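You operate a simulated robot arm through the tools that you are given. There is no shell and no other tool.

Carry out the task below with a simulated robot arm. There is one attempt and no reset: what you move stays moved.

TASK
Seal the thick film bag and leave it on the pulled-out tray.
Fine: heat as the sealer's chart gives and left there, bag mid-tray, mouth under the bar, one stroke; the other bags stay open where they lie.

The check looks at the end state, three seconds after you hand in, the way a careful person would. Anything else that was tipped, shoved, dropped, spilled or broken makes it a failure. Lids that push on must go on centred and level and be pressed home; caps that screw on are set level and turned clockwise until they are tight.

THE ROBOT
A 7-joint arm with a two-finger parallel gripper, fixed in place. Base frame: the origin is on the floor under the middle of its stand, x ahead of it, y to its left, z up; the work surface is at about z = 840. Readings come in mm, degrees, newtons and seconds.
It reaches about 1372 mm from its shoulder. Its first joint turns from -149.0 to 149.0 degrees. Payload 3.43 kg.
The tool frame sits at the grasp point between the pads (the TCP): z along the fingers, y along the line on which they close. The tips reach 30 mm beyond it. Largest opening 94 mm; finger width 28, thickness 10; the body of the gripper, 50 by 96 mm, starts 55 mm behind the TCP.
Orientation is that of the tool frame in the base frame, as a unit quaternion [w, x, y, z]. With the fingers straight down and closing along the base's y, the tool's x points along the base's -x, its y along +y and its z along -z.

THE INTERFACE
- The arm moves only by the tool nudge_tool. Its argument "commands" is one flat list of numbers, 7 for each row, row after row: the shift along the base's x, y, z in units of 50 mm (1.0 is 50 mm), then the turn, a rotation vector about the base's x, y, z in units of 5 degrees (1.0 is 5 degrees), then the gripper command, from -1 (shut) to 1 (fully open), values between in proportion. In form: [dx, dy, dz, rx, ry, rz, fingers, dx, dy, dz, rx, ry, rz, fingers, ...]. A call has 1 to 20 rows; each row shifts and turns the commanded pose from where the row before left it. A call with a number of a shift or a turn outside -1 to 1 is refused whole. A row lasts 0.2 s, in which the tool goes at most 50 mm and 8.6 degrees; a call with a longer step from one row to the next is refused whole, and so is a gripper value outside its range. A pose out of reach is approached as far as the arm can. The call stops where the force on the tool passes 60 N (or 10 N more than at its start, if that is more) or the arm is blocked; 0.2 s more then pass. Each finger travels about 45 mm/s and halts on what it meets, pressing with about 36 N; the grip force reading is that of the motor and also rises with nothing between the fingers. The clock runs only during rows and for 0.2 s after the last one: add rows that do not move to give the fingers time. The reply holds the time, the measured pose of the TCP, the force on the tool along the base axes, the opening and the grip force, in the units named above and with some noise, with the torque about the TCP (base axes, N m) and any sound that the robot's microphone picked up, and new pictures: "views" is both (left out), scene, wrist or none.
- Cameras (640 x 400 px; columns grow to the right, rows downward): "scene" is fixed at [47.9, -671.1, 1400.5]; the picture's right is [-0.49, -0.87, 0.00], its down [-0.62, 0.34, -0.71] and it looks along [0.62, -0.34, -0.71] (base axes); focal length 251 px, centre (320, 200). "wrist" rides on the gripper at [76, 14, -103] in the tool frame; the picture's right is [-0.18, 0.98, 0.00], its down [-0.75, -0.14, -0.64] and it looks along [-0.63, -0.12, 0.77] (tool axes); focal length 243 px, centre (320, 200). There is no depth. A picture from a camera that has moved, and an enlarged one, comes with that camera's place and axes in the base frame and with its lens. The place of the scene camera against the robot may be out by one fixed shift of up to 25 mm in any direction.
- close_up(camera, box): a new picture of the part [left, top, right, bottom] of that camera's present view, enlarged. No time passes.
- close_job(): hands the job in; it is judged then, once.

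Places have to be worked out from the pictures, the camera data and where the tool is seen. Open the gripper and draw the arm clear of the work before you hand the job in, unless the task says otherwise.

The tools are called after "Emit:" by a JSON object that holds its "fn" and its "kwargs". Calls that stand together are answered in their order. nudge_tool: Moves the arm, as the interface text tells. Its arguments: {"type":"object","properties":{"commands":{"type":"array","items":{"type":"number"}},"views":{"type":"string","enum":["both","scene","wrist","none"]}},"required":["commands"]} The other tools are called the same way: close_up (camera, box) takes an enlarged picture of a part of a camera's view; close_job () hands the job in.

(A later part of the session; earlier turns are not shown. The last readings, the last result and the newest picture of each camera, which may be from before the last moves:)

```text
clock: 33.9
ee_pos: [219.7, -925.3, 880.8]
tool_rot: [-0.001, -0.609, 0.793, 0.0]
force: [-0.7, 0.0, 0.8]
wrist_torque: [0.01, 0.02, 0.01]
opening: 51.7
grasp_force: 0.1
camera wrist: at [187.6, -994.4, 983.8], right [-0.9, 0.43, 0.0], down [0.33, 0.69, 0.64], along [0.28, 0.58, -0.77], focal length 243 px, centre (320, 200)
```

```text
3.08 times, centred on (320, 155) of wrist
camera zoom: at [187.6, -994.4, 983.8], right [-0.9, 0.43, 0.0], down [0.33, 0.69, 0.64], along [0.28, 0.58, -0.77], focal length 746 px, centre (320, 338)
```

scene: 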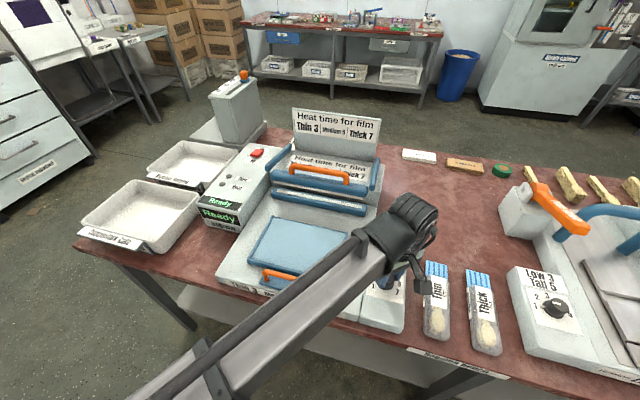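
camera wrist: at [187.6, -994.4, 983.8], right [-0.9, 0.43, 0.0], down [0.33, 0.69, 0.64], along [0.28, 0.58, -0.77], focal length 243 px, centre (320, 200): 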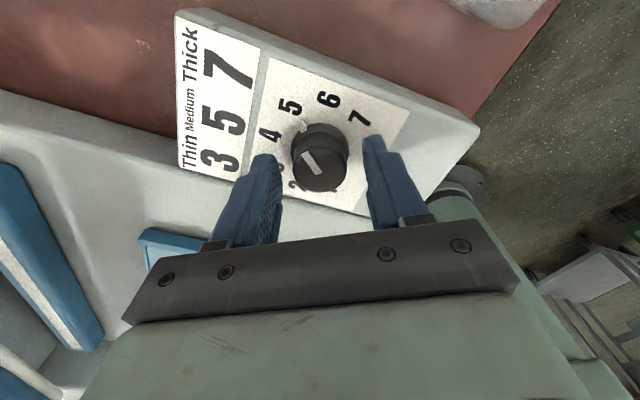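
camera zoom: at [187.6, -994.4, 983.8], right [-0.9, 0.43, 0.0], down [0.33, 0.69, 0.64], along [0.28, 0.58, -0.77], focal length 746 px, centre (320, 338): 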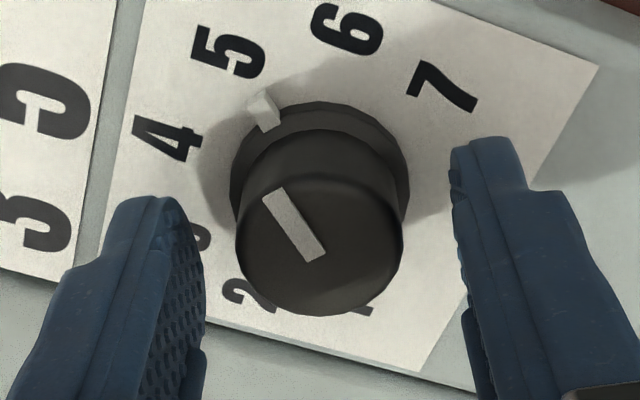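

The nub sits at 5. I close and turn the last 80° clockwise.

Emit:
{"fn": "nudge_tool", "kwargs": {"commands": [0.01, 0, 0, 0, 0, 0, -1, 0, 0, 0, 0, 0, 0, -1, 0, 0, 0, 0, 0, 0, -1, 0, 0, 0, 0, 0, -1, -1, 0, 0, 0, 0, 0, -1, -1, 0, 0, 0, 0, 0, -1, -1, 0, 0, 0, 0, 0, -1, -1, 0, 0, 0, 0, 0, -1, -1, 0, 0, 0, 0, 0, -1, -1, 0, 0, 0, 0, 0, -1, -1, 0, 0, 0, 0, 0, -1, -1, 0, 0, 0, 0, 0, -1, -1, 0, 0, 0, 0, 0, -1, -1, 0, 0, 0, 0, 0, -1, -1, 0, 0, 0, 0, 0, -1, -1, 0, 0, 0, 0, 0, -1, -1, 0, 0, 0, 0, 0, -1, -1, 0, 0, 0, 0, 0, -1, -1, 0, 0, 0, 0, 0, -1, -1, 0, 0, 0, 0, 0, 0, -1], "views": "wrist"}}

Emit:
{"fn": "close_up", "kwargs": {"camera": "wrist", "box": [220, 90, 420, 220]}}

```text
clock: 38.1
ee_pos: [220.3, -924.9, 880.4]
tool_rot: [0.0, 0.045, 0.999, 0.0]
force: [8.0, -6.5, 1.8]
wrist_torque: [-0.19, -0.21, 0.07]
opening: 31.3
grasp_force: 45.1
camera wrist: at [147.2, -903.9, 983.6], right [0.27, 0.96, 0.0], down [0.74, -0.21, 0.64], along [0.62, -0.17, -0.77], focal length 243 px, centre (320, 200)
```

wrist: 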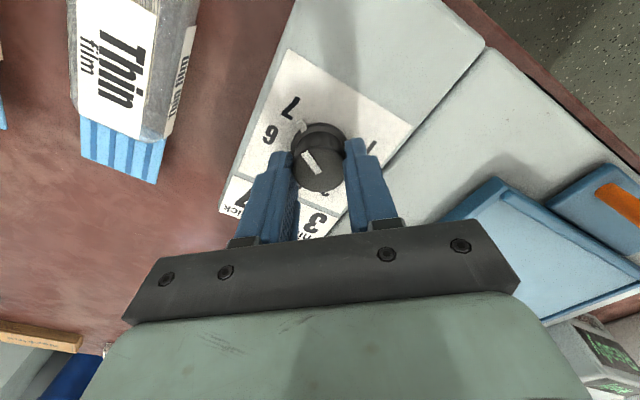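

```text
3.08 times, centred on (320, 155) of wrist
camera zoom: at [147.2, -903.9, 983.6], right [0.27, 0.96, 0.0], down [0.74, -0.21, 0.64], along [0.62, -0.17, -0.77], focal length 746 px, centre (320, 338)
```

zoom: 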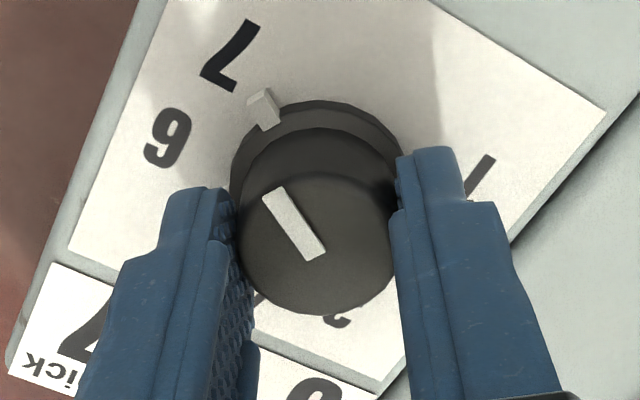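

The top line points at azimuth ≈194°, matching 7 (≈195°). I open, lift off the knob and look at the dial.

Emit:
{"fn": "nudge_tool", "kwargs": {"commands": [0, 0, 0, 0, 0, 0, 0.1, 0, 0, 0, 0, 0, 0, 0.1, 0, 0, 0, 0, 0, 0, 0.1, 0, 0, 0.5, 0, 0, 0, 0.1, 0, 0, 0.8, 0, 0, 0, 0.3, 0, 0, 0.8, 0, 0, 0, 0.5, 0, 0, 0.8, 0, 0, 0, 0.5, 0, 0, 0, 0, 0, 0, 0.5], "views": "both"}}

Emit:
{"fn": "close_up", "kwargs": {"camera": "wrist", "box": [220, 50, 420, 180]}}

Emit:
{"fn": "close_up", "kwargs": {"camera": "wrist", "box": [0, 0, 280, 200]}}

```text
clock: 39.9
ee_pos: [218.8, -925.5, 1026.4]
tool_rot: [-0.001, 0.045, 0.999, 0.0]
force: [0.0, 0.0, 1.5]
wrist_torque: [0.01, 0.01, 0.02]
opening: 70.5
grasp_force: 0.1
camera wrist: at [145.8, -905.1, 1129.0], right [0.27, 0.96, 0.0], down [0.74, -0.21, 0.64], along [0.62, -0.17, -0.77], focal length 243 px, centre (320, 200)
```

scene: 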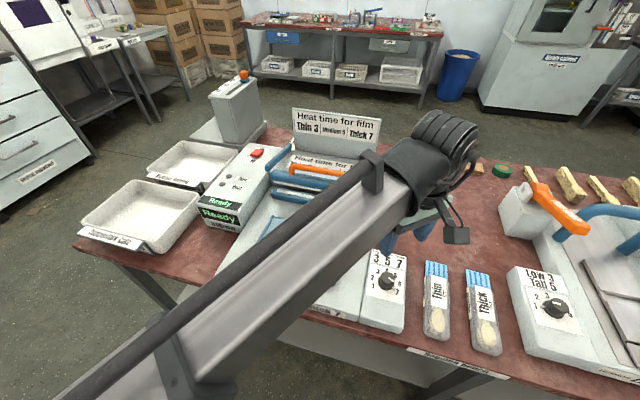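
wrist: 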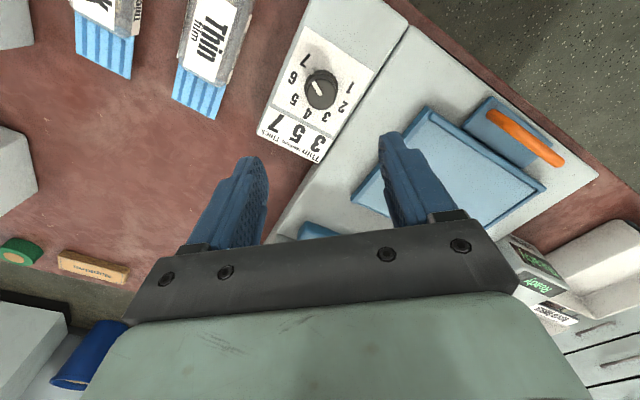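

```text
3.08 times, centred on (320, 115) of wrist
camera zoom: at [145.8, -905.1, 1129.0], right [0.27, 0.96, 0.0], down [0.74, -0.21, 0.64], along [0.62, -0.17, -0.77], focal length 746 px, centre (320, 462)
```

zoom: 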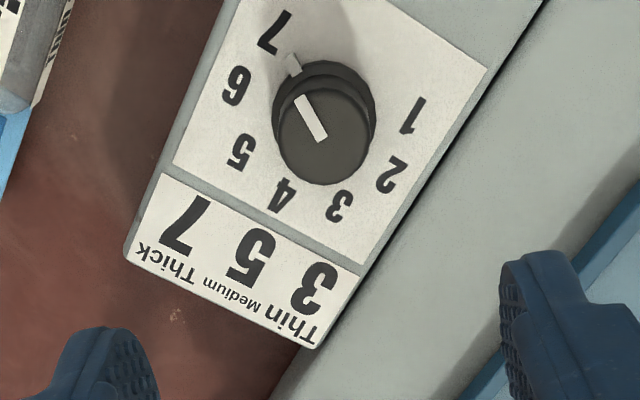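

```text
2.00 times, centred on (140, 100) of wrist
camera zoom: at [145.8, -905.1, 1129.0], right [0.27, 0.96, 0.0], down [0.74, -0.21, 0.64], along [0.62, -0.17, -0.77], focal length 485 px, centre (680, 400)
```

zoom: 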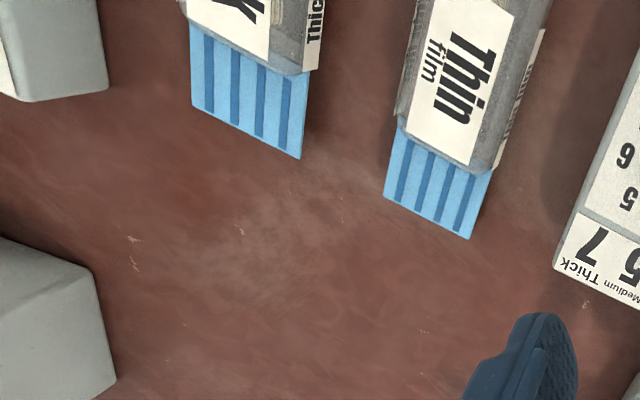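

The dial reads 7. Next I move above the thick bag (judged near x 78, y -1061), turning toward yaw -45° so the fingers will close across its width, watching for force.

Emit:
{"fn": "nudge_tool", "kwargs": {"commands": [-0.6, -0.6, 0, 0, 0, -1, 1, -0.6, -0.6, 0, 0, 0, -1, 1, -0.6, -0.6, 0, 0, 0, -1, 1, -0.6, -0.6, 0, 0, 0, -1, 1, -0.42, -0.3, 0, 0, 0, -1, 1, 0, 0, 0, 0, 0, -1, 1, 0, 0, 0, 0, 0, -1, 1, 0, 0, 0, 0, 0, -0.97, 1, 0, 0, 0, 0, 0, 0, 1], "views": "both"}}

Emit:
{"fn": "close_up", "kwargs": {"camera": "wrist", "box": [220, 0, 470, 180]}}

```text
clock: 41.9
ee_pos: [80.4, -1061.9, 1026.6]
tool_rot: [-0.002, 0.382, 0.924, 0.001]
force: [-1.0, 0.2, -0.6]
wrist_torque: [0.0, -0.01, 0.02]
opening: 93.9
grasp_force: 0.0
camera wrist: at [37.0, -996.4, 1129.6], right [0.83, 0.56, 0.0], down [0.43, -0.63, 0.64], along [0.36, -0.53, -0.77], focal length 243 px, centre (320, 200)
```

scene: 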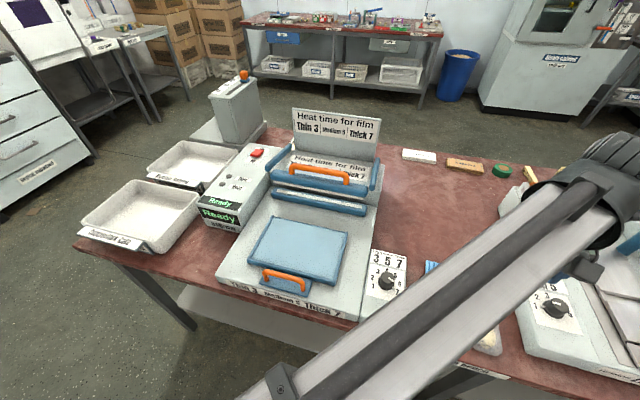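
wrist: 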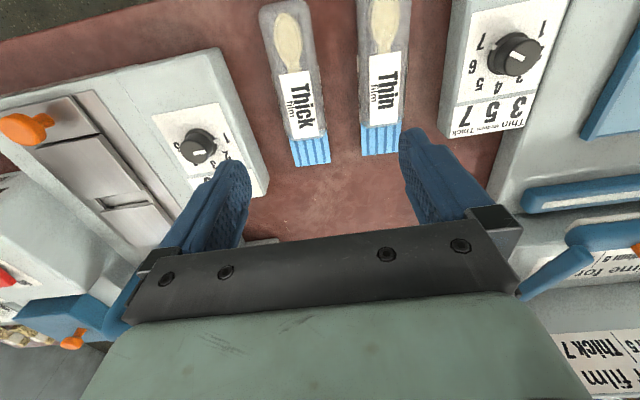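

```text
2.22 times, centred on (345, 90) of wrist
camera zoom: at [37.0, -996.4, 1129.6], right [0.83, 0.56, 0.0], down [0.43, -0.63, 0.64], along [0.36, -0.53, -0.77], focal length 539 px, centre (264, 444)
```

zoom: 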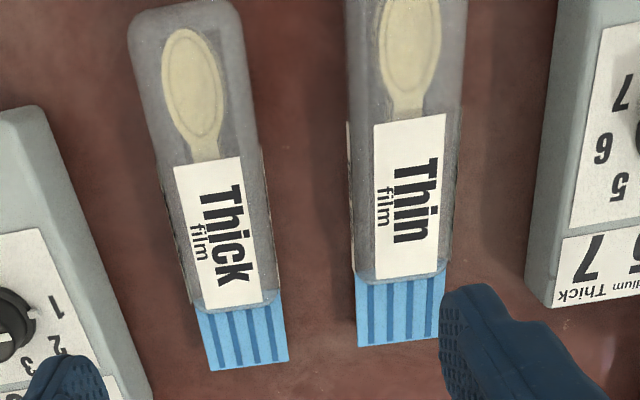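

Two views put the film mouth at z ≈ 817 and r/b aligned squarely with the bench. I back off ~70 mm toward the bench front and right a bit to see the whole bag.

Emit:
{"fn": "nudge_tool", "kwargs": {"commands": [-0.6, 0.4, 0, 0, 0, 0, 1, -0.6, 0.4, 0, 0, 0, 0, 1, 0, 0, 0, 0, 0, 0, 1], "views": "wrist"}}

Emit:
{"fn": "close_up", "kwargs": {"camera": "wrist", "box": [220, 20, 420, 200]}}

```text
clock: 42.7
ee_pos: [18.5, -1021.8, 1026.0]
tool_rot: [0.0, 0.382, 0.924, -0.001]
force: [-0.2, 0.0, 0.5]
wrist_torque: [-0.01, 0.0, -0.01]
opening: 93.8
grasp_force: 0.1
camera wrist: at [-24.4, -957.5, 1128.8], right [0.82, 0.57, 0.0], down [0.43, -0.63, 0.64], along [0.36, -0.53, -0.77], focal length 243 px, centre (320, 200)
```

wrist: 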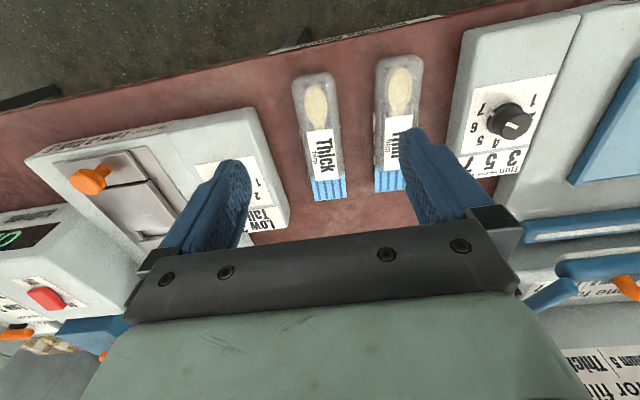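

```text
2.22 times, centred on (320, 110) of wrist
camera zoom: at [-24.4, -957.5, 1128.8], right [0.82, 0.57, 0.0], down [0.43, -0.63, 0.64], along [0.36, -0.53, -0.77], focal length 539 px, centre (320, 400)
```

zoom: 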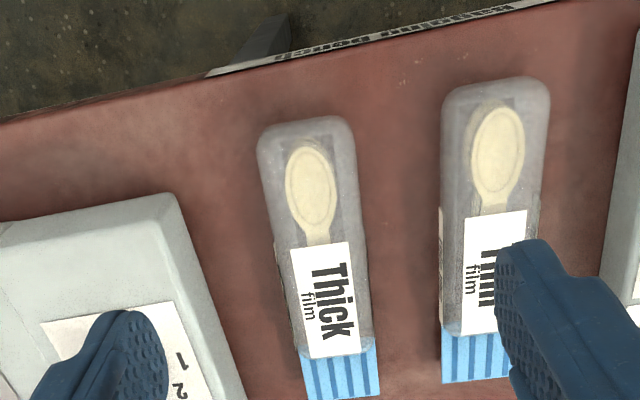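

The bag body centre is near r≈718, b≈791 (x 52, y -1067), top z ≈ 835 on a bench at z ≈ 814. Before picking, I go over the tray (about x 392, y -782) to see it well and test how far I can yaw there.

Emit:
{"fn": "nudge_tool", "kwargs": {"commands": [0.8, 0.52, 0, 0, 0, 1, 1, 0.8, 0.52, 0, 0, 0, 1, 1, 0.8, 0.52, 0, 0, 0, 1, 1, 0.8, 0.52, 0, 0, 0, 1, 1, 0.8, 0.52, 0, 0, 0, 1, 1, 0.8, 0.52, 0, 0, 0, 1, 1, 0.8, 0.52, 0, 0, 0, 0, 1, 0.8, 0.52, 0, 0, 0, 0, 1, 0.8, 0.52, 0, 0, 0, 0, 1, 0.2, 0.12, 0, 0, 0, 0, 1, 0, 0, 0, 0, 0, 0, 1], "views": "both"}}

Emit:
{"fn": "close_up", "kwargs": {"camera": "wrist", "box": [120, 0, 520, 230]}}

```text
clock: 45.1
ee_pos: [388.5, -781.2, 1024.0]
tool_rot: [-0.001, 0.13, 0.991, 0.001]
force: [0.5, 0.7, 1.0]
wrist_torque: [-0.02, -0.03, 0.02]
opening: 93.8
grasp_force: 0.0
camera wrist: at [319.1, -747.5, 1126.8], right [0.43, 0.9, 0.0], down [0.69, -0.33, 0.64], along [0.58, -0.28, -0.77], focal length 243 px, centre (320, 200)
```

scene: 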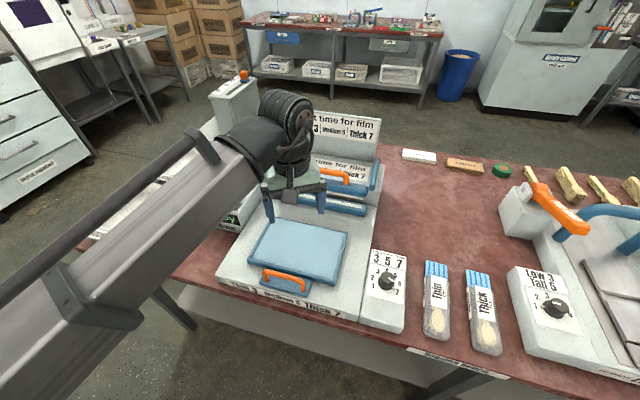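
wrist: 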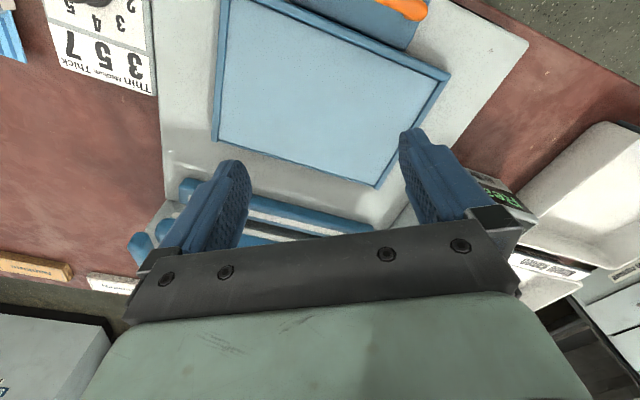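

```text
1.60 times, centred on (320, 115) of wrist
camera zoom: at [319.1, -747.5, 1126.8], right [0.43, 0.9, 0.0], down [0.69, -0.33, 0.64], along [0.58, -0.28, -0.77], focal length 388 px, centre (320, 336)
```

zoom: 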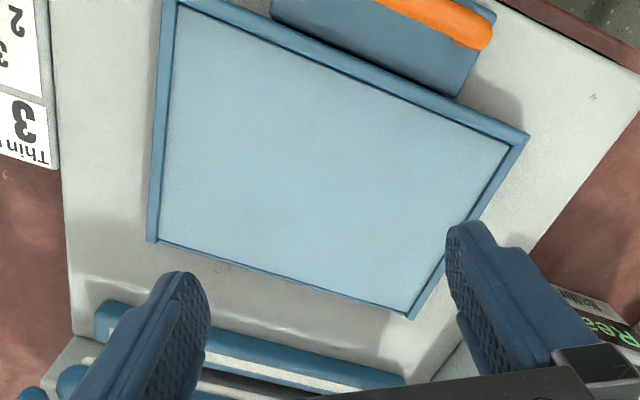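

Tray seen well. I rotate slowly toward yaw -45° here to test for contact and get a second viewpoint.

Emit:
{"fn": "nudge_tool", "kwargs": {"commands": [0, 0, 0, 0, 0, -1, 1, 0, 0, 0, 0, 0, -1, 1, 0, 0, 0, 0, 0, -1, 1, 0, 0, 0, 0, 0, -1, 1, 0, 0, 0, 0, 0, -1, 1, 0, 0, 0, 0, 0, -1, 1, 0, 0, 0, 0, 0, 0, 1], "views": "both"}}

Emit:
{"fn": "close_up", "kwargs": {"camera": "wrist", "box": [120, 0, 520, 230]}}

```text
clock: 46.7
ee_pos: [389.8, -779.0, 1025.0]
tool_rot: [0.0, 0.383, 0.924, 0.0]
force: [0.8, 0.2, -0.3]
wrist_torque: [0.02, 0.03, 0.03]
opening: 93.9
grasp_force: 0.1
camera wrist: at [346.7, -716.0, 1128.0], right [0.83, 0.56, 0.0], down [0.43, -0.63, 0.64], along [0.36, -0.53, -0.77], focal length 243 px, centre (320, 200)
```

scene: 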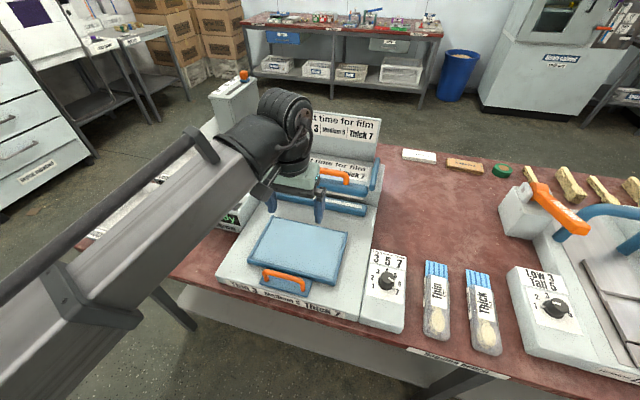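
wrist: 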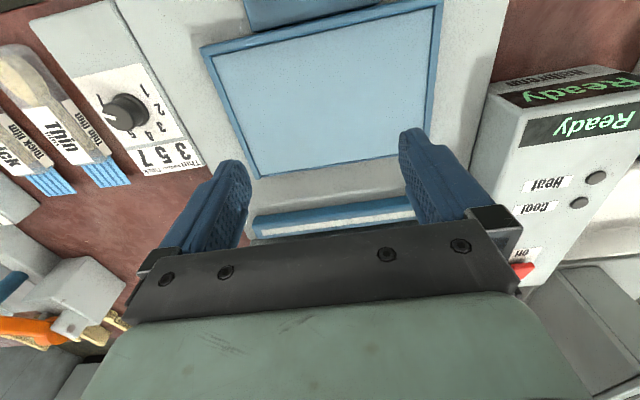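

```text
1.60 times, centred on (320, 115) of wrist
camera zoom: at [346.7, -716.0, 1128.0], right [0.83, 0.56, 0.0], down [0.43, -0.63, 0.64], along [0.36, -0.53, -0.77], focal length 388 px, centre (320, 336)
```

zoom: 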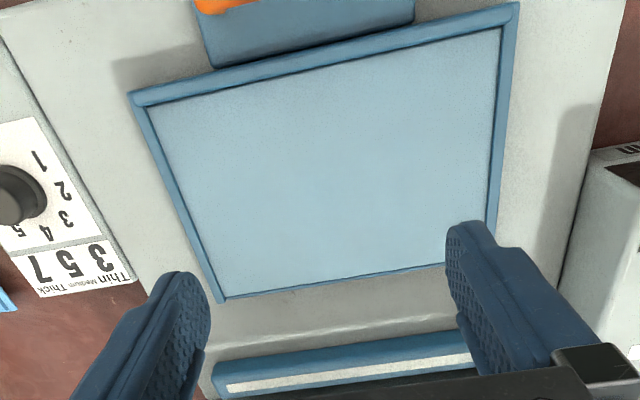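

No contact at yaw -45° here. I zoom on the tray's rims and the lower bar to measure the tray interior.

Emit:
{"fn": "close_up", "kwargs": {"camera": "wrist", "box": [190, 0, 330, 100]}}

Emit:
{"fn": "close_up", "kwargs": {"camera": "wrist", "box": [230, 140, 430, 240]}}

Emit:
{"fn": "close_up", "kwargs": {"camera": "scene", "box": [210, 180, 380, 330]}}

```text
4.00 times, centred on (260, 50) of wrist
camera zoom: at [346.7, -716.0, 1128.0], right [0.83, 0.56, 0.0], down [0.43, -0.63, 0.64], along [0.36, -0.53, -0.77], focal length 970 px, centre (560, 800)
```

zoom: 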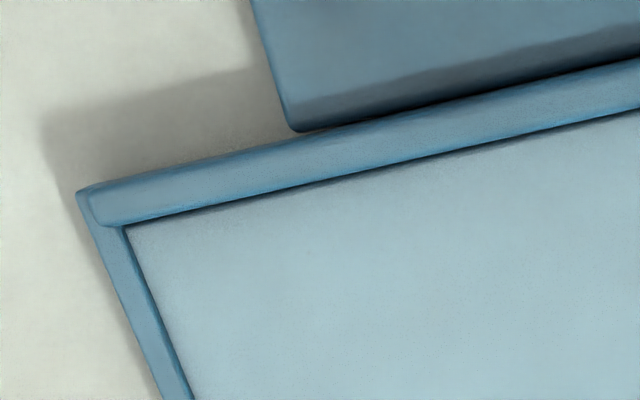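

```text
3.20 times, centred on (330, 190) of wrist
camera zoom: at [346.7, -716.0, 1128.0], right [0.83, 0.56, 0.0], down [0.43, -0.63, 0.64], along [0.36, -0.53, -0.77], focal length 776 px, centre (288, 232)
```

zoom: 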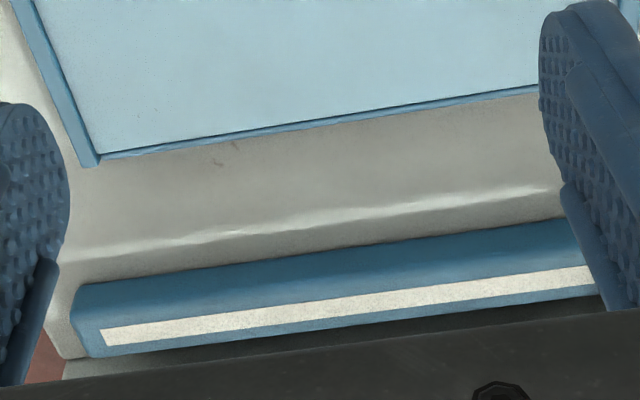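

```text
2.67 times, centred on (295, 255) of scene
camera zoom: at [47.9, -671.1, 1400.5], right [-0.49, -0.87, 0.0], down [-0.62, 0.34, -0.71], along [0.62, -0.34, -0.71], focal length 668 px, centre (387, 53)
```

zoom: 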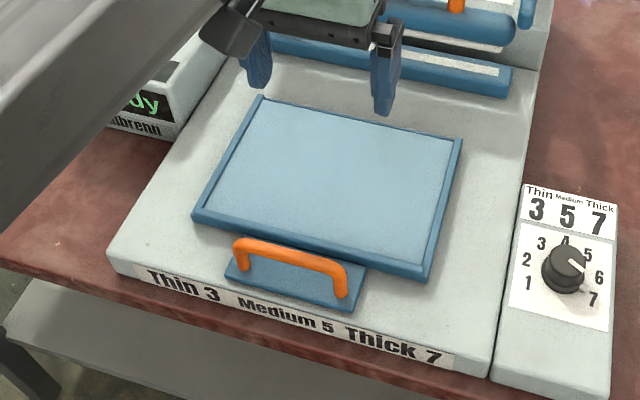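

The tray is open at the back with low rims elsewhere (interior about b 779–923, r 154–380, centre r≈268). Now I return over the thick bag at x 54, y -1069, and look before descending.

Emit:
{"fn": "nudge_tool", "kwargs": {"commands": [-0.84, -0.725, 0, 0, 0, 0, 1, -0.84, -0.725, 0, 0, 0, 0, 1, -0.84, -0.725, 0, 0, 0, 0, 1, -0.84, -0.725, 0, 0, 0, 0, 1, -0.84, -0.725, 0, 0, 0, 0, 1, -0.84, -0.725, 0, 0, 0, 0, 1, -0.84, -0.725, 0, 0, 0, 0, 0.7, -0.84, -0.725, 0, 0, 0, 0, 0.7, 0, 0, -0.8, 0, 0, 0, 0.7, 0, 0, -0.8, 0, 0, 0, 0.7, 0, 0, 0, 0, 0, 0, 0.7], "views": "both"}}

Emit:
{"fn": "close_up", "kwargs": {"camera": "wrist", "box": [200, 0, 440, 220]}}

```text
refused: row 1 steps farther than a row can; nothing moved
```

```text
1.82 times, centred on (320, 110) of wrist
camera zoom: at [346.7, -716.0, 1128.0], right [0.83, 0.56, 0.0], down [0.43, -0.63, 0.64], along [0.36, -0.53, -0.77], focal length 441 px, centre (320, 364)
```

zoom: 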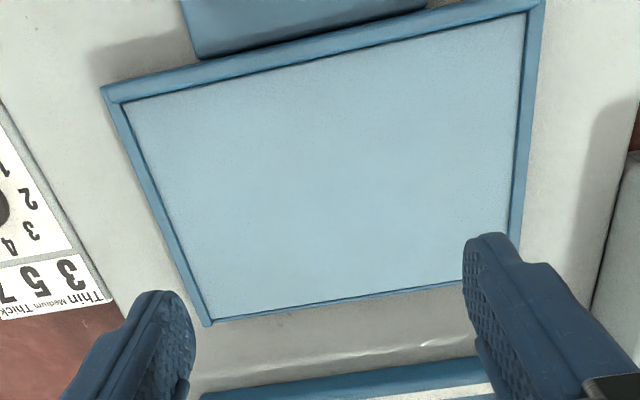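

The step was longer than 50 mm combined; I repeat with smaller rows.

Emit:
{"fn": "nudge_tool", "kwargs": {"commands": [-0.67, -0.58, 0, 0, 0, 0, 1, -0.67, -0.58, 0, 0, 0, 0, 1, -0.67, -0.58, 0, 0, 0, 0, 1, -0.67, -0.58, 0, 0, 0, 0, 1, -0.67, -0.58, 0, 0, 0, 0, 1, -0.67, -0.58, 0, 0, 0, 0, 1, -0.67, -0.58, 0, 0, 0, 0, 0.7, -0.67, -0.58, 0, 0, 0, 0, 0.7, -0.67, -0.58, 0, 0, 0, 0, 0.7, -0.67, -0.58, 0, 0, 0, 0, 0.7, 0, 0, -0.7, 0, 0, 0, 0.7, 0, 0, -0.7, 0, 0, 0, 0.7, 0, 0, 0, 0, 0, 0, 0.7], "views": "both"}}

Emit:
{"fn": "close_up", "kwargs": {"camera": "wrist", "box": [200, 0, 440, 220]}}

```text
clock: 49.5
ee_pos: [55.9, -1069.4, 954.6]
tool_rot: [-0.001, 0.382, 0.924, 0.0]
force: [-0.1, -1.5, 1.0]
wrist_torque: [-0.02, -0.02, 0.02]
opening: 80.0
grasp_force: 0.0
camera wrist: at [13.0, -1005.3, 1057.3], right [0.82, 0.57, 0.0], down [0.43, -0.63, 0.64], along [0.36, -0.53, -0.77], focal length 243 px, centre (320, 200)
```

scene: 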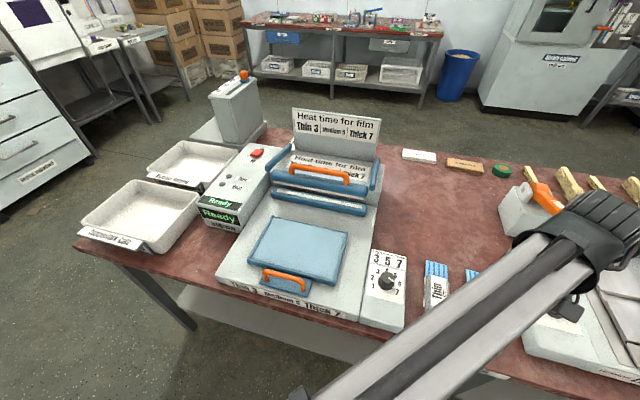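
wrist: 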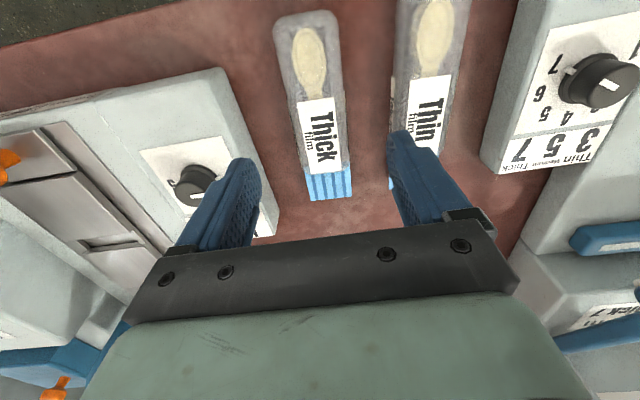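

```text
1.82 times, centred on (320, 110) of wrist
camera zoom: at [13.0, -1005.3, 1057.3], right [0.82, 0.57, 0.0], down [0.43, -0.63, 0.64], along [0.36, -0.53, -0.77], focal length 441 px, centre (320, 364)
```

zoom: 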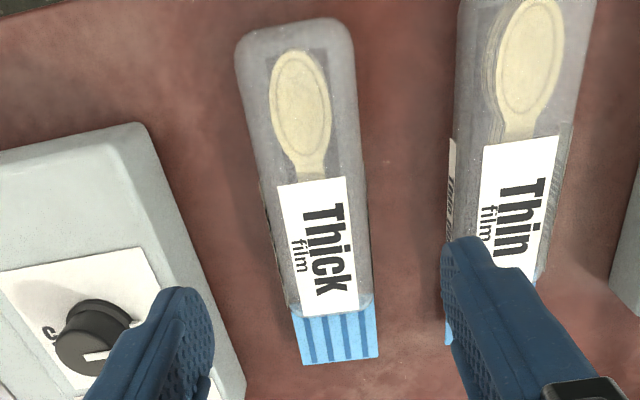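

Bag centreline is at r≈718 with about 2.8° yaw; both neighbours clear the fingers by ~18 mm. I align, descend to TCP z ≈ 848 and close.

Emit:
{"fn": "nudge_tool", "kwargs": {"commands": [0, -0.036, 0, 0, 0, -0.5, 0.7, 0, 0, -0.6, 0, 0, 0, 0.7, 0, 0, -0.6, 0, 0, 0, 0.7, 0, 0, -0.5, 0, 0, 0, 0.7, 0, 0, -0.3, 0, 0, 0, 0.7, 0, 0, -0.1, 0, 0, 0, 0.7, 0, 0, 0, 0, 0, 0, 0.7], "views": "both"}}

Emit:
{"fn": "close_up", "kwargs": {"camera": "wrist", "box": [200, 20, 440, 240]}}

```text
clock: 51.1
ee_pos: [56.5, -1072.4, 850.2]
tool_rot: [0.0, 0.403, 0.915, 0.001]
force: [1.0, -0.1, 0.0]
wrist_torque: [0.01, -0.04, 0.01]
opening: 79.7
grasp_force: 0.1
camera wrist: at [15.6, -1006.6, 953.5], right [0.85, 0.53, 0.0], down [0.41, -0.65, 0.64], along [0.34, -0.54, -0.77], focal length 243 px, centre (320, 200)
```

scene: 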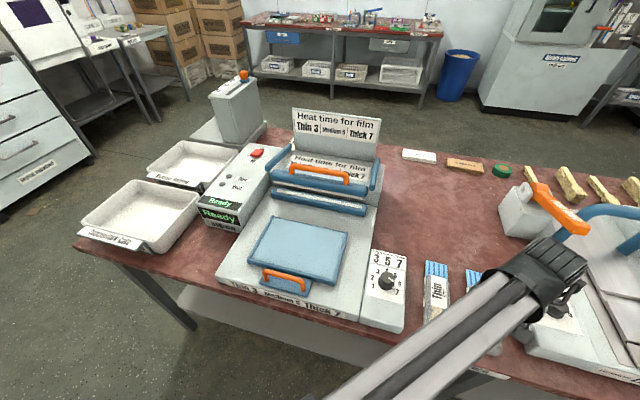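
wrist: 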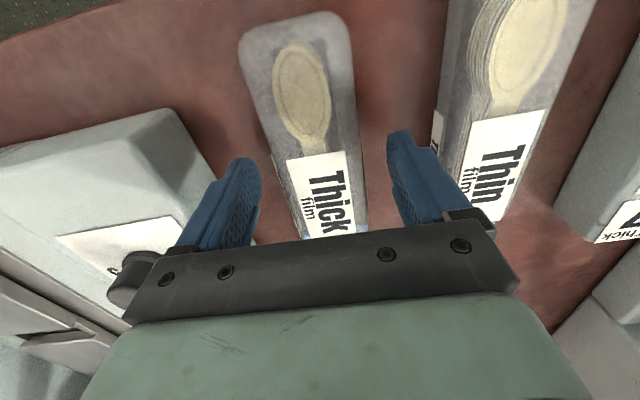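

```text
1.82 times, centred on (320, 130) of wrist
camera zoom: at [15.6, -1006.6, 953.5], right [0.85, 0.53, 0.0], down [0.41, -0.65, 0.64], along [0.34, -0.54, -0.77], focal length 441 px, centre (320, 327)
```

zoom: 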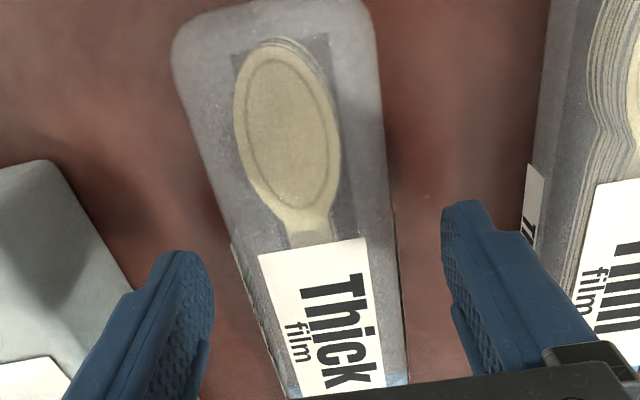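

Fingers straddle the bag with clearance and no force. I close on it.

Emit:
{"fn": "nudge_tool", "kwargs": {"commands": [0, 0, 0, 0, 0, 0, -1, 0, 0, 0, 0, 0, 0, -1, 0, 0, 0, 0, 0, 0, -1, 0, 0, 0, 0, 0, 0, -1], "views": "wrist"}}

```text
clock: 52.1
ee_pos: [56.7, -1072.0, 850.7]
tool_rot: [-0.001, 0.402, 0.915, 0.0]
force: [-0.5, -0.2, -0.1]
wrist_torque: [-0.02, 0.01, 0.01]
opening: 52.5
grasp_force: 35.6
camera wrist: at [15.6, -1006.6, 953.7], right [0.85, 0.53, 0.0], down [0.41, -0.65, 0.64], along [0.34, -0.54, -0.77], focal length 243 px, centre (320, 200)
```

wrist: 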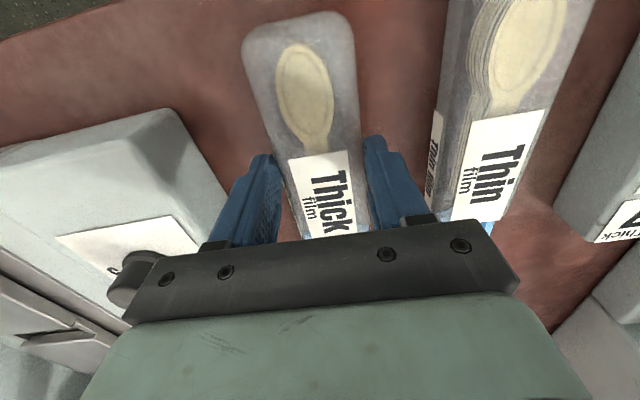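

Gripped at 52.5 mm. I lift 100 mm slowly and check the bag comes along level.

Emit:
{"fn": "nudge_tool", "kwargs": {"commands": [0, 0, 0.2, 0, 0, 0, -1, 0, 0, 0.4, 0, 0, 0, -1, 0, 0, 0.5, 0, 0, 0, -1, 0, 0, 0.5, 0, 0, 0, -1, 0, 0, 0.5, 0, 0, 0, -1, 0, 0, 0, 0, 0, 0, -1], "views": "both"}}

```text
clock: 53.5
ee_pos: [55.7, -1070.8, 954.5]
tool_rot: [-0.001, 0.402, 0.916, 0.0]
force: [-0.7, 0.4, 0.3]
wrist_torque: [-0.02, 0.01, -0.02]
opening: 0.0
grasp_force: 32.4
camera wrist: at [15.9, -1004.8, 1058.8], right [0.85, 0.53, 0.0], down [0.41, -0.65, 0.64], along [0.34, -0.54, -0.77], focal length 243 px, centre (320, 200)
```

scene: 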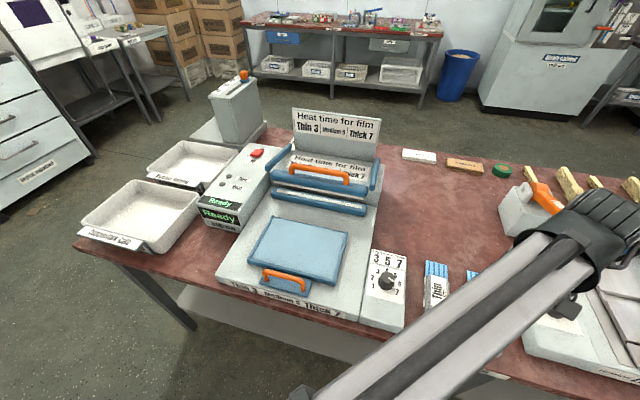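
wrist: 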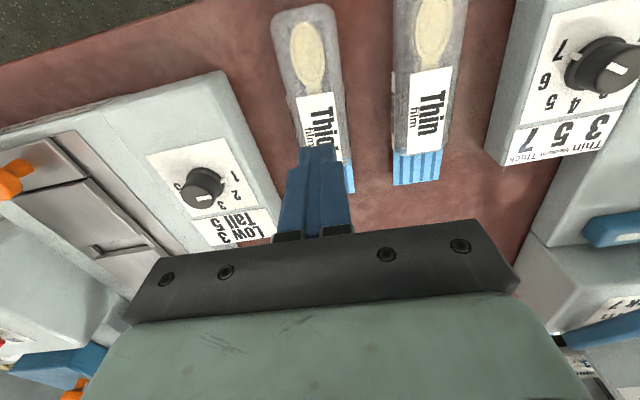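

The bag slipped out—my grip was too high—and it still lies on the bench. I open again and look at exactly where it is now.

Emit:
{"fn": "nudge_tool", "kwargs": {"commands": [0, 0, 0, 0, 0, 0, 0.7, 0, 0, 0, 0, 0, 0, 0.7, 0, 0, 0, 0, 0, 0, 0.7, 0, 0, 0, 0, 0, 0, 0.7], "views": "wrist"}}

Emit:
{"fn": "close_up", "kwargs": {"camera": "wrist", "box": [200, 0, 440, 220]}}

```text
clock: 54.5
ee_pos: [55.9, -1070.7, 955.8]
tool_rot: [-0.001, 0.402, 0.916, 0.001]
force: [-0.3, 0.6, 0.2]
wrist_torque: [0.02, -0.01, 0.02]
opening: 80.1
grasp_force: 0.0
camera wrist: at [15.9, -1004.7, 1058.7], right [0.85, 0.53, 0.0], down [0.41, -0.65, 0.64], along [0.34, -0.54, -0.77], focal length 243 px, centre (320, 200)
```

wrist: 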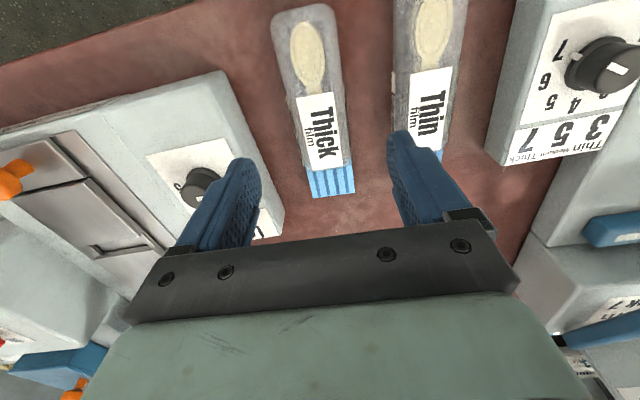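

```text
1.82 times, centred on (320, 110) of wrist
camera zoom: at [15.9, -1004.7, 1058.7], right [0.85, 0.53, 0.0], down [0.41, -0.65, 0.64], along [0.34, -0.54, -0.77], focal length 441 px, centre (320, 364)
```

zoom: 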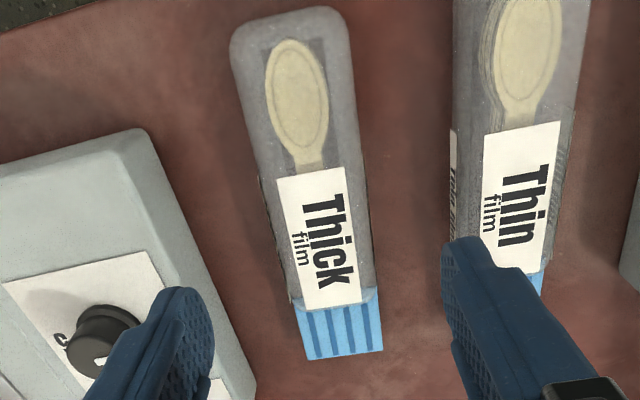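

The bag hasn't moved. I descend again, further this time, in small steps while watching for bench contact.

Emit:
{"fn": "nudge_tool", "kwargs": {"commands": [0, 0, -0.6, 0, 0, 0, 0.7, 0, 0, -0.6, 0, 0, 0, 0.7, 0, 0, -0.6, 0, 0, 0, 0.7, 0, 0, -0.3, 0, 0, 0, 0.7, 0, 0, -0.08, 0, 0, 0, 0.7, 0, 0, 0, 0, 0, 0, 0.7], "views": "none"}}

Emit:
{"fn": "nudge_tool", "kwargs": {"commands": [0, 0, -0.06, 0, 0, 0, 0.7, 0, 0, 0, 0, 0, 0, 0.7], "views": "none"}}

Emit:
{"fn": "nudge_tool", "kwargs": {"commands": [0, 0, -0.06, 0, 0, 0, 0.7, 0, 0, 0, 0, 0, 0, 0.7], "views": "wrist"}}

```text
clock: 55.9
ee_pos: [54.3, -1071.5, 844.5]
tool_rot: [-0.001, 0.402, 0.916, 0.0]
force: [0.1, -0.2, 0.6]
wrist_torque: [-0.01, -0.03, 0.01]
opening: 79.7
grasp_force: 0.0
```

```text
clock: 56.5
ee_pos: [54.3, -1071.4, 842.3]
tool_rot: [0.0, 0.402, 0.916, 0.0]
force: [-0.6, 0.0, 0.4]
wrist_torque: [-0.03, 0.03, 0.02]
opening: 79.8
grasp_force: 0.0
```

```text
clock: 57.1
ee_pos: [54.4, -1072.0, 840.7]
tool_rot: [0.0, 0.401, 0.916, 0.0]
force: [0.3, 0.2, 0.4]
wrist_torque: [-0.04, 0.0, -0.04]
opening: 80.1
grasp_force: 0.0
camera wrist: at [14.6, -1005.9, 942.9], right [0.85, 0.53, 0.0], down [0.41, -0.65, 0.64], along [0.34, -0.54, -0.77], focal length 243 px, centre (320, 200)
```

wrist: 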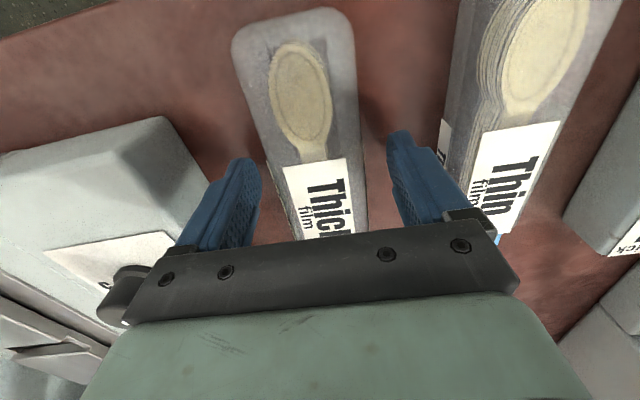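

Still free at tips z ≈ 811, so the bench is lower than I thought. I continue in 3 mm steps.

Emit:
{"fn": "nudge_tool", "kwargs": {"commands": [0, 0, -0.06, 0, 0, 0, 0.7, 0, 0, 0, 0, 0, 0, 0.7], "views": "none"}}

Emit:
{"fn": "nudge_tool", "kwargs": {"commands": [0, 0, -0.06, 0, 0, 0, 0.7, 0, 0, 0, 0, 0, 0, 0.7], "views": "none"}}

Emit:
{"fn": "nudge_tool", "kwargs": {"commands": [0, 0, -0.06, 0, 0, 0, 0.7, 0, 0, 0, 0, 0, 0, 0.7], "views": "both"}}

```text
clock: 57.7
ee_pos: [54.7, -1071.8, 837.4]
tool_rot: [0.0, 0.402, 0.916, 0.0]
force: [0.0, 0.3, 0.7]
wrist_torque: [0.02, 0.01, -0.02]
opening: 79.8
grasp_force: 0.0
```

```text
clock: 58.3
ee_pos: [55.6, -1072.3, 834.0]
tool_rot: [-0.001, 0.403, 0.915, 0.0]
force: [-0.5, 0.2, -0.3]
wrist_torque: [0.04, 0.0, -0.02]
opening: 79.7
grasp_force: 0.1
```

```text
clock: 58.9
ee_pos: [55.4, -1072.3, 831.3]
tool_rot: [-0.001, 0.402, 0.916, 0.0]
force: [0.1, 0.2, 0.3]
wrist_torque: [-0.01, 0.02, -0.01]
opening: 79.9
grasp_force: 0.0
camera wrist: at [15.1, -1006.1, 934.5], right [0.85, 0.53, 0.0], down [0.41, -0.65, 0.64], along [0.34, -0.54, -0.77], focal length 243 px, centre (320, 200)
```

scene: 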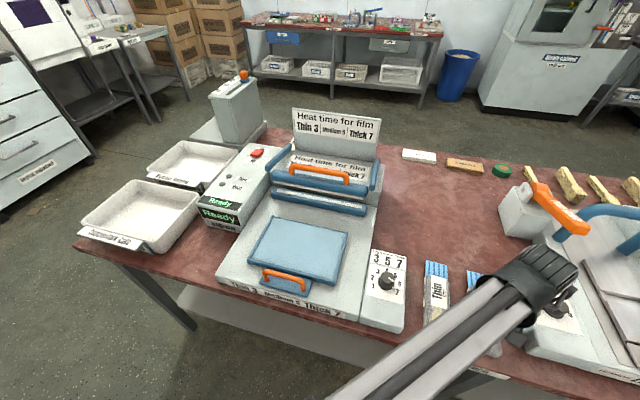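
wrist: 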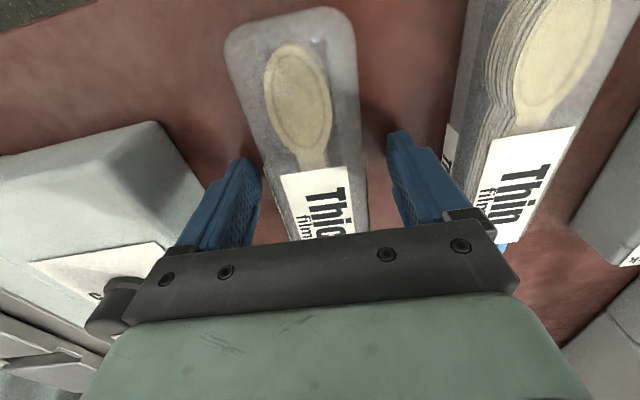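

Tips are near z 801 with no contact, well down the bag's sides. I close here.

Emit:
{"fn": "nudge_tool", "kwargs": {"commands": [0, 0, 0, 0, 0, 0, -1, 0, 0, 0, 0, 0, 0, -1, 0, 0, 0, 0, 0, 0, -1, 0, 0, 0, 0, 0, 0, -1], "views": "wrist"}}

Emit:
{"fn": "close_up", "kwargs": {"camera": "wrist", "box": [190, 100, 440, 260]}}

```text
clock: 59.9
ee_pos: [55.6, -1071.5, 831.7]
tool_rot: [-0.001, 0.402, 0.916, 0.001]
force: [0.1, 0.7, -0.5]
wrist_torque: [0.0, 0.01, -0.03]
opening: 57.1
grasp_force: 35.6
camera wrist: at [15.1, -1006.1, 934.6], right [0.85, 0.53, 0.0], down [0.41, -0.65, 0.64], along [0.34, -0.54, -0.77], focal length 243 px, centre (320, 200)
```

wrist: 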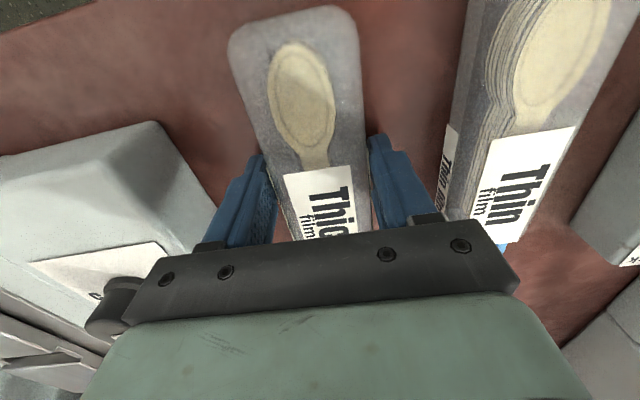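

```text
2.50 times, centred on (315, 180) of wrist
camera zoom: at [15.1, -1006.1, 934.6], right [0.85, 0.53, 0.0], down [0.41, -0.65, 0.64], along [0.34, -0.54, -0.77], focal length 606 px, centre (332, 250)
```

zoom: 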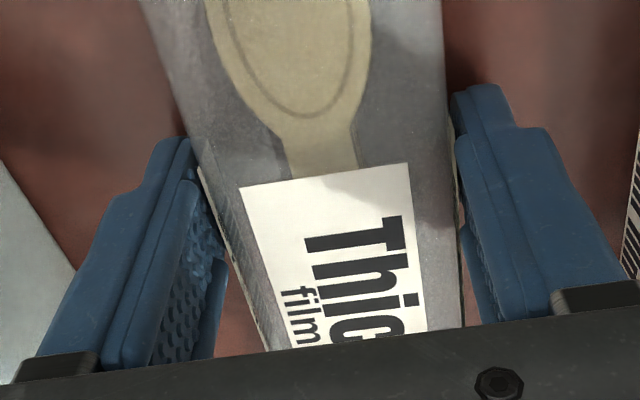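

Now the grip is 57 mm, lower on the bag's flank. I lift 20 mm slowly and check that the opening holds.

Emit:
{"fn": "nudge_tool", "kwargs": {"commands": [0, 0, 0.06, 0, 0, 0, -1, 0, 0, 0.1, 0, 0, 0, -1, 0, 0, 0.1, 0, 0, 0, -1, 0, 0, 0.14, 0, 0, 0, -1, 0, 0, 0, 0, 0, 0, -1], "views": "both"}}

```text
clock: 61.1
ee_pos: [54.5, -1071.6, 851.4]
tool_rot: [-0.001, 0.402, 0.916, 0.0]
force: [0.5, 0.9, -0.2]
wrist_torque: [0.01, 0.04, 0.01]
opening: 57.4
grasp_force: 36.4
camera wrist: at [15.1, -1005.9, 954.9], right [0.85, 0.53, 0.0], down [0.41, -0.65, 0.64], along [0.34, -0.54, -0.77], focal length 243 px, centre (320, 200)
```

scene: 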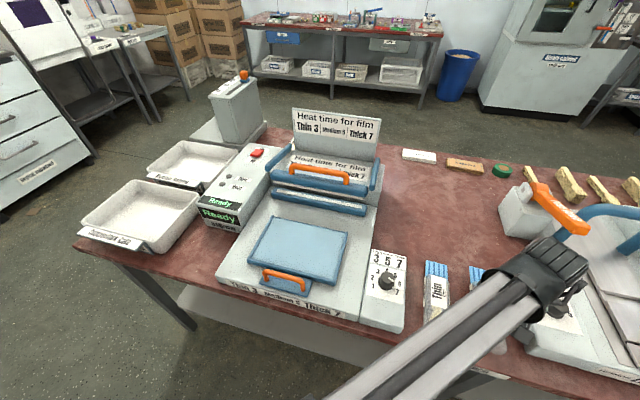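
wrist: 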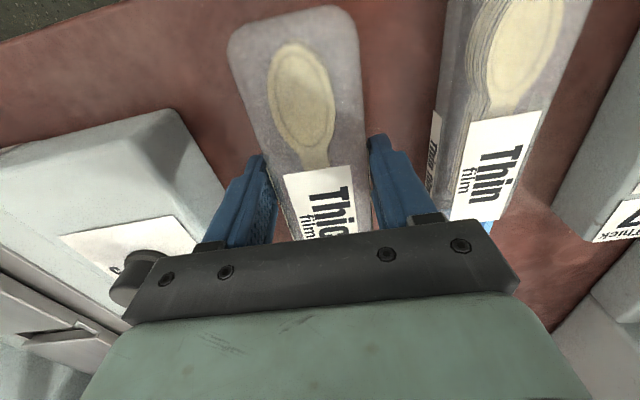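

The bag is lifted and holds at 57 mm. I raise it to z ≈ 1010 and carry it gently to above the tray (x 415, y -794), squaring the yaw to -45°.

Emit:
{"fn": "nudge_tool", "kwargs": {"commands": [0, 0, 0.5, 0, 0, 0, -1, 0, 0, 0.6, 0, 0, 0, -1, 0, 0, 0.7, 0, 0, 0, -1, 0, 0, 0.7, 0, 0, 0, -1, 0, 0, 0.68, 0, 0, 0, -1, 0.514, 0.396, 0, 0, 0, 0.48, -1, 0.514, 0.396, 0, 0, 0, 0, -1, 0.514, 0.396, 0, 0, 0, 0, -1, 0.514, 0.396, 0, 0, 0, 0, -1, 0.514, 0.396, 0, 0, 0, 0, -1, 0.514, 0.396, 0, 0, 0, 0, -1, 0.514, 0.396, 0, 0, 0, 0, -1, 0.514, 0.396, 0, 0, 0, 0, -1, 0, 0, 0, 0, 0, 0, -1], "views": "both"}}

```text
clock: 64.1
ee_pos: [259.1, -911.5, 1011.4]
tool_rot: [-0.002, 0.383, 0.924, 0.0]
force: [0.0, -0.9, 0.0]
wrist_torque: [0.01, -0.01, 0.0]
opening: 57.3
grasp_force: 36.3
camera wrist: at [216.2, -848.2, 1114.6], right [0.83, 0.56, 0.0], down [0.43, -0.63, 0.64], along [0.36, -0.53, -0.77], focal length 243 px, centre (320, 200)
```

scene: 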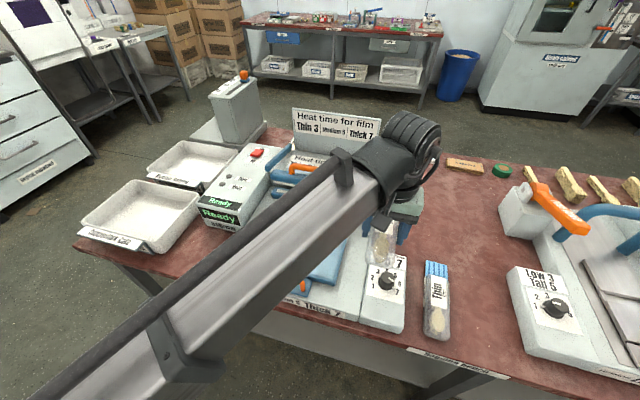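
wrist: 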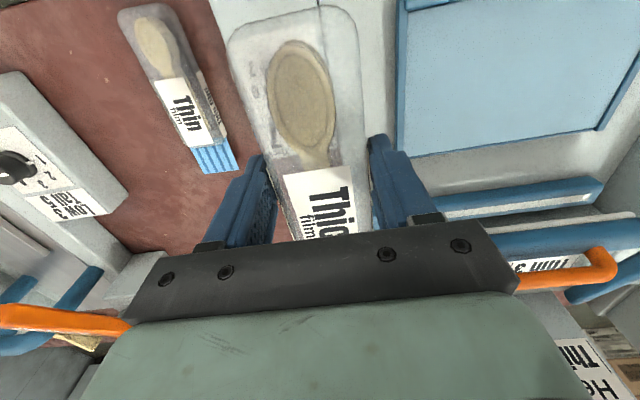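

The bag is held securely. I continue to above the tray centre.

Emit:
{"fn": "nudge_tool", "kwargs": {"commands": [0.52, 0.391, 0, 0, 0, 0, -1, 0.52, 0.391, 0, 0, 0, 0, -1, 0.52, 0.391, 0, 0, 0, 0, -1, 0.52, 0.391, 0, 0, 0, 0, -1, 0.52, 0.391, 0, 0, 0, 0, -1, 0.52, 0.391, 0, 0, 0, 0, -1, 0, 0, -0.5, 0, 0, 0, -1, 0, 0, -0.5, 0, 0, 0, -1, 0, 0, 0, 0, 0, 0, -1], "views": "both"}}

Emit:
{"fn": "close_up", "kwargs": {"camera": "scene", "box": [200, 130, 400, 330]}}

Emit:
{"fn": "close_up", "kwargs": {"camera": "wrist", "box": [160, 0, 480, 240]}}

```text
clock: 66.1
ee_pos: [416.9, -796.4, 960.6]
tool_rot: [0.0, 0.382, 0.924, 0.0]
force: [-0.1, -0.2, -0.5]
wrist_torque: [-0.02, 0.0, 0.0]
opening: 57.1
grasp_force: 35.6
camera wrist: at [374.2, -732.6, 1063.3], right [0.83, 0.56, 0.0], down [0.43, -0.63, 0.64], along [0.36, -0.53, -0.77], focal length 243 px, centre (320, 200)
```

scene: 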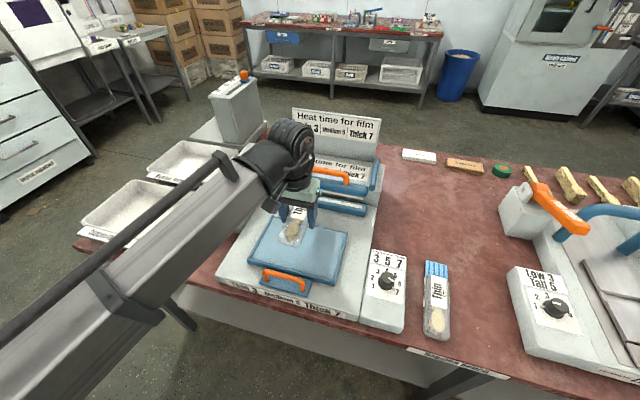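
wrist: 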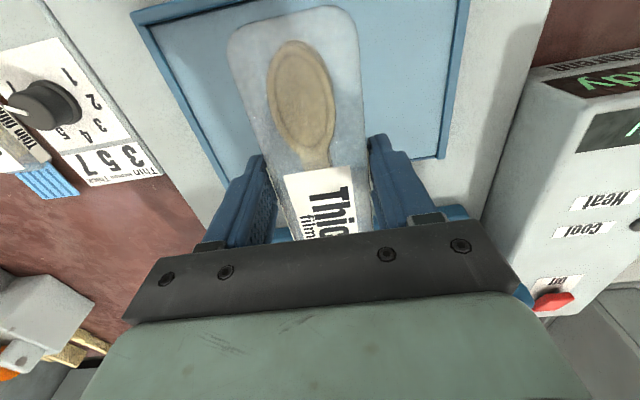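

```text
2.00 times, centred on (300, 230) of scene
camera zoom: at [47.9, -671.1, 1400.5], right [-0.49, -0.87, 0.0], down [-0.62, 0.34, -0.71], along [0.62, -0.34, -0.71], focal length 501 px, centre (360, 140)
```

zoom: 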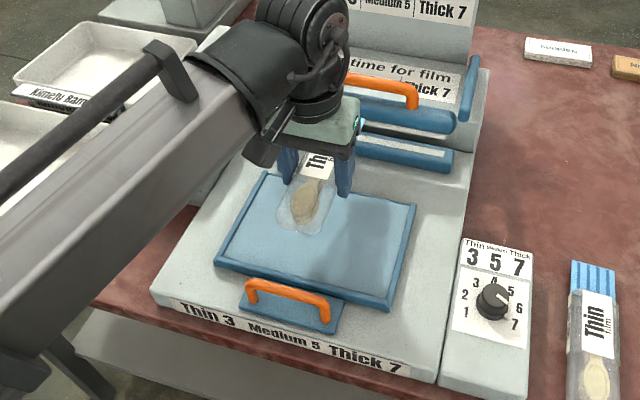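

```text
1.67 times, centred on (320, 120) of wrist
camera zoom: at [374.2, -732.6, 1063.3], right [0.83, 0.56, 0.0], down [0.43, -0.63, 0.64], along [0.36, -0.53, -0.77], focal length 404 px, centre (320, 333)
```

zoom: 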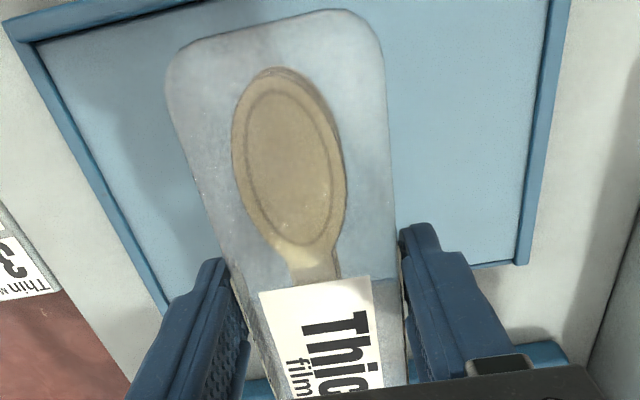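

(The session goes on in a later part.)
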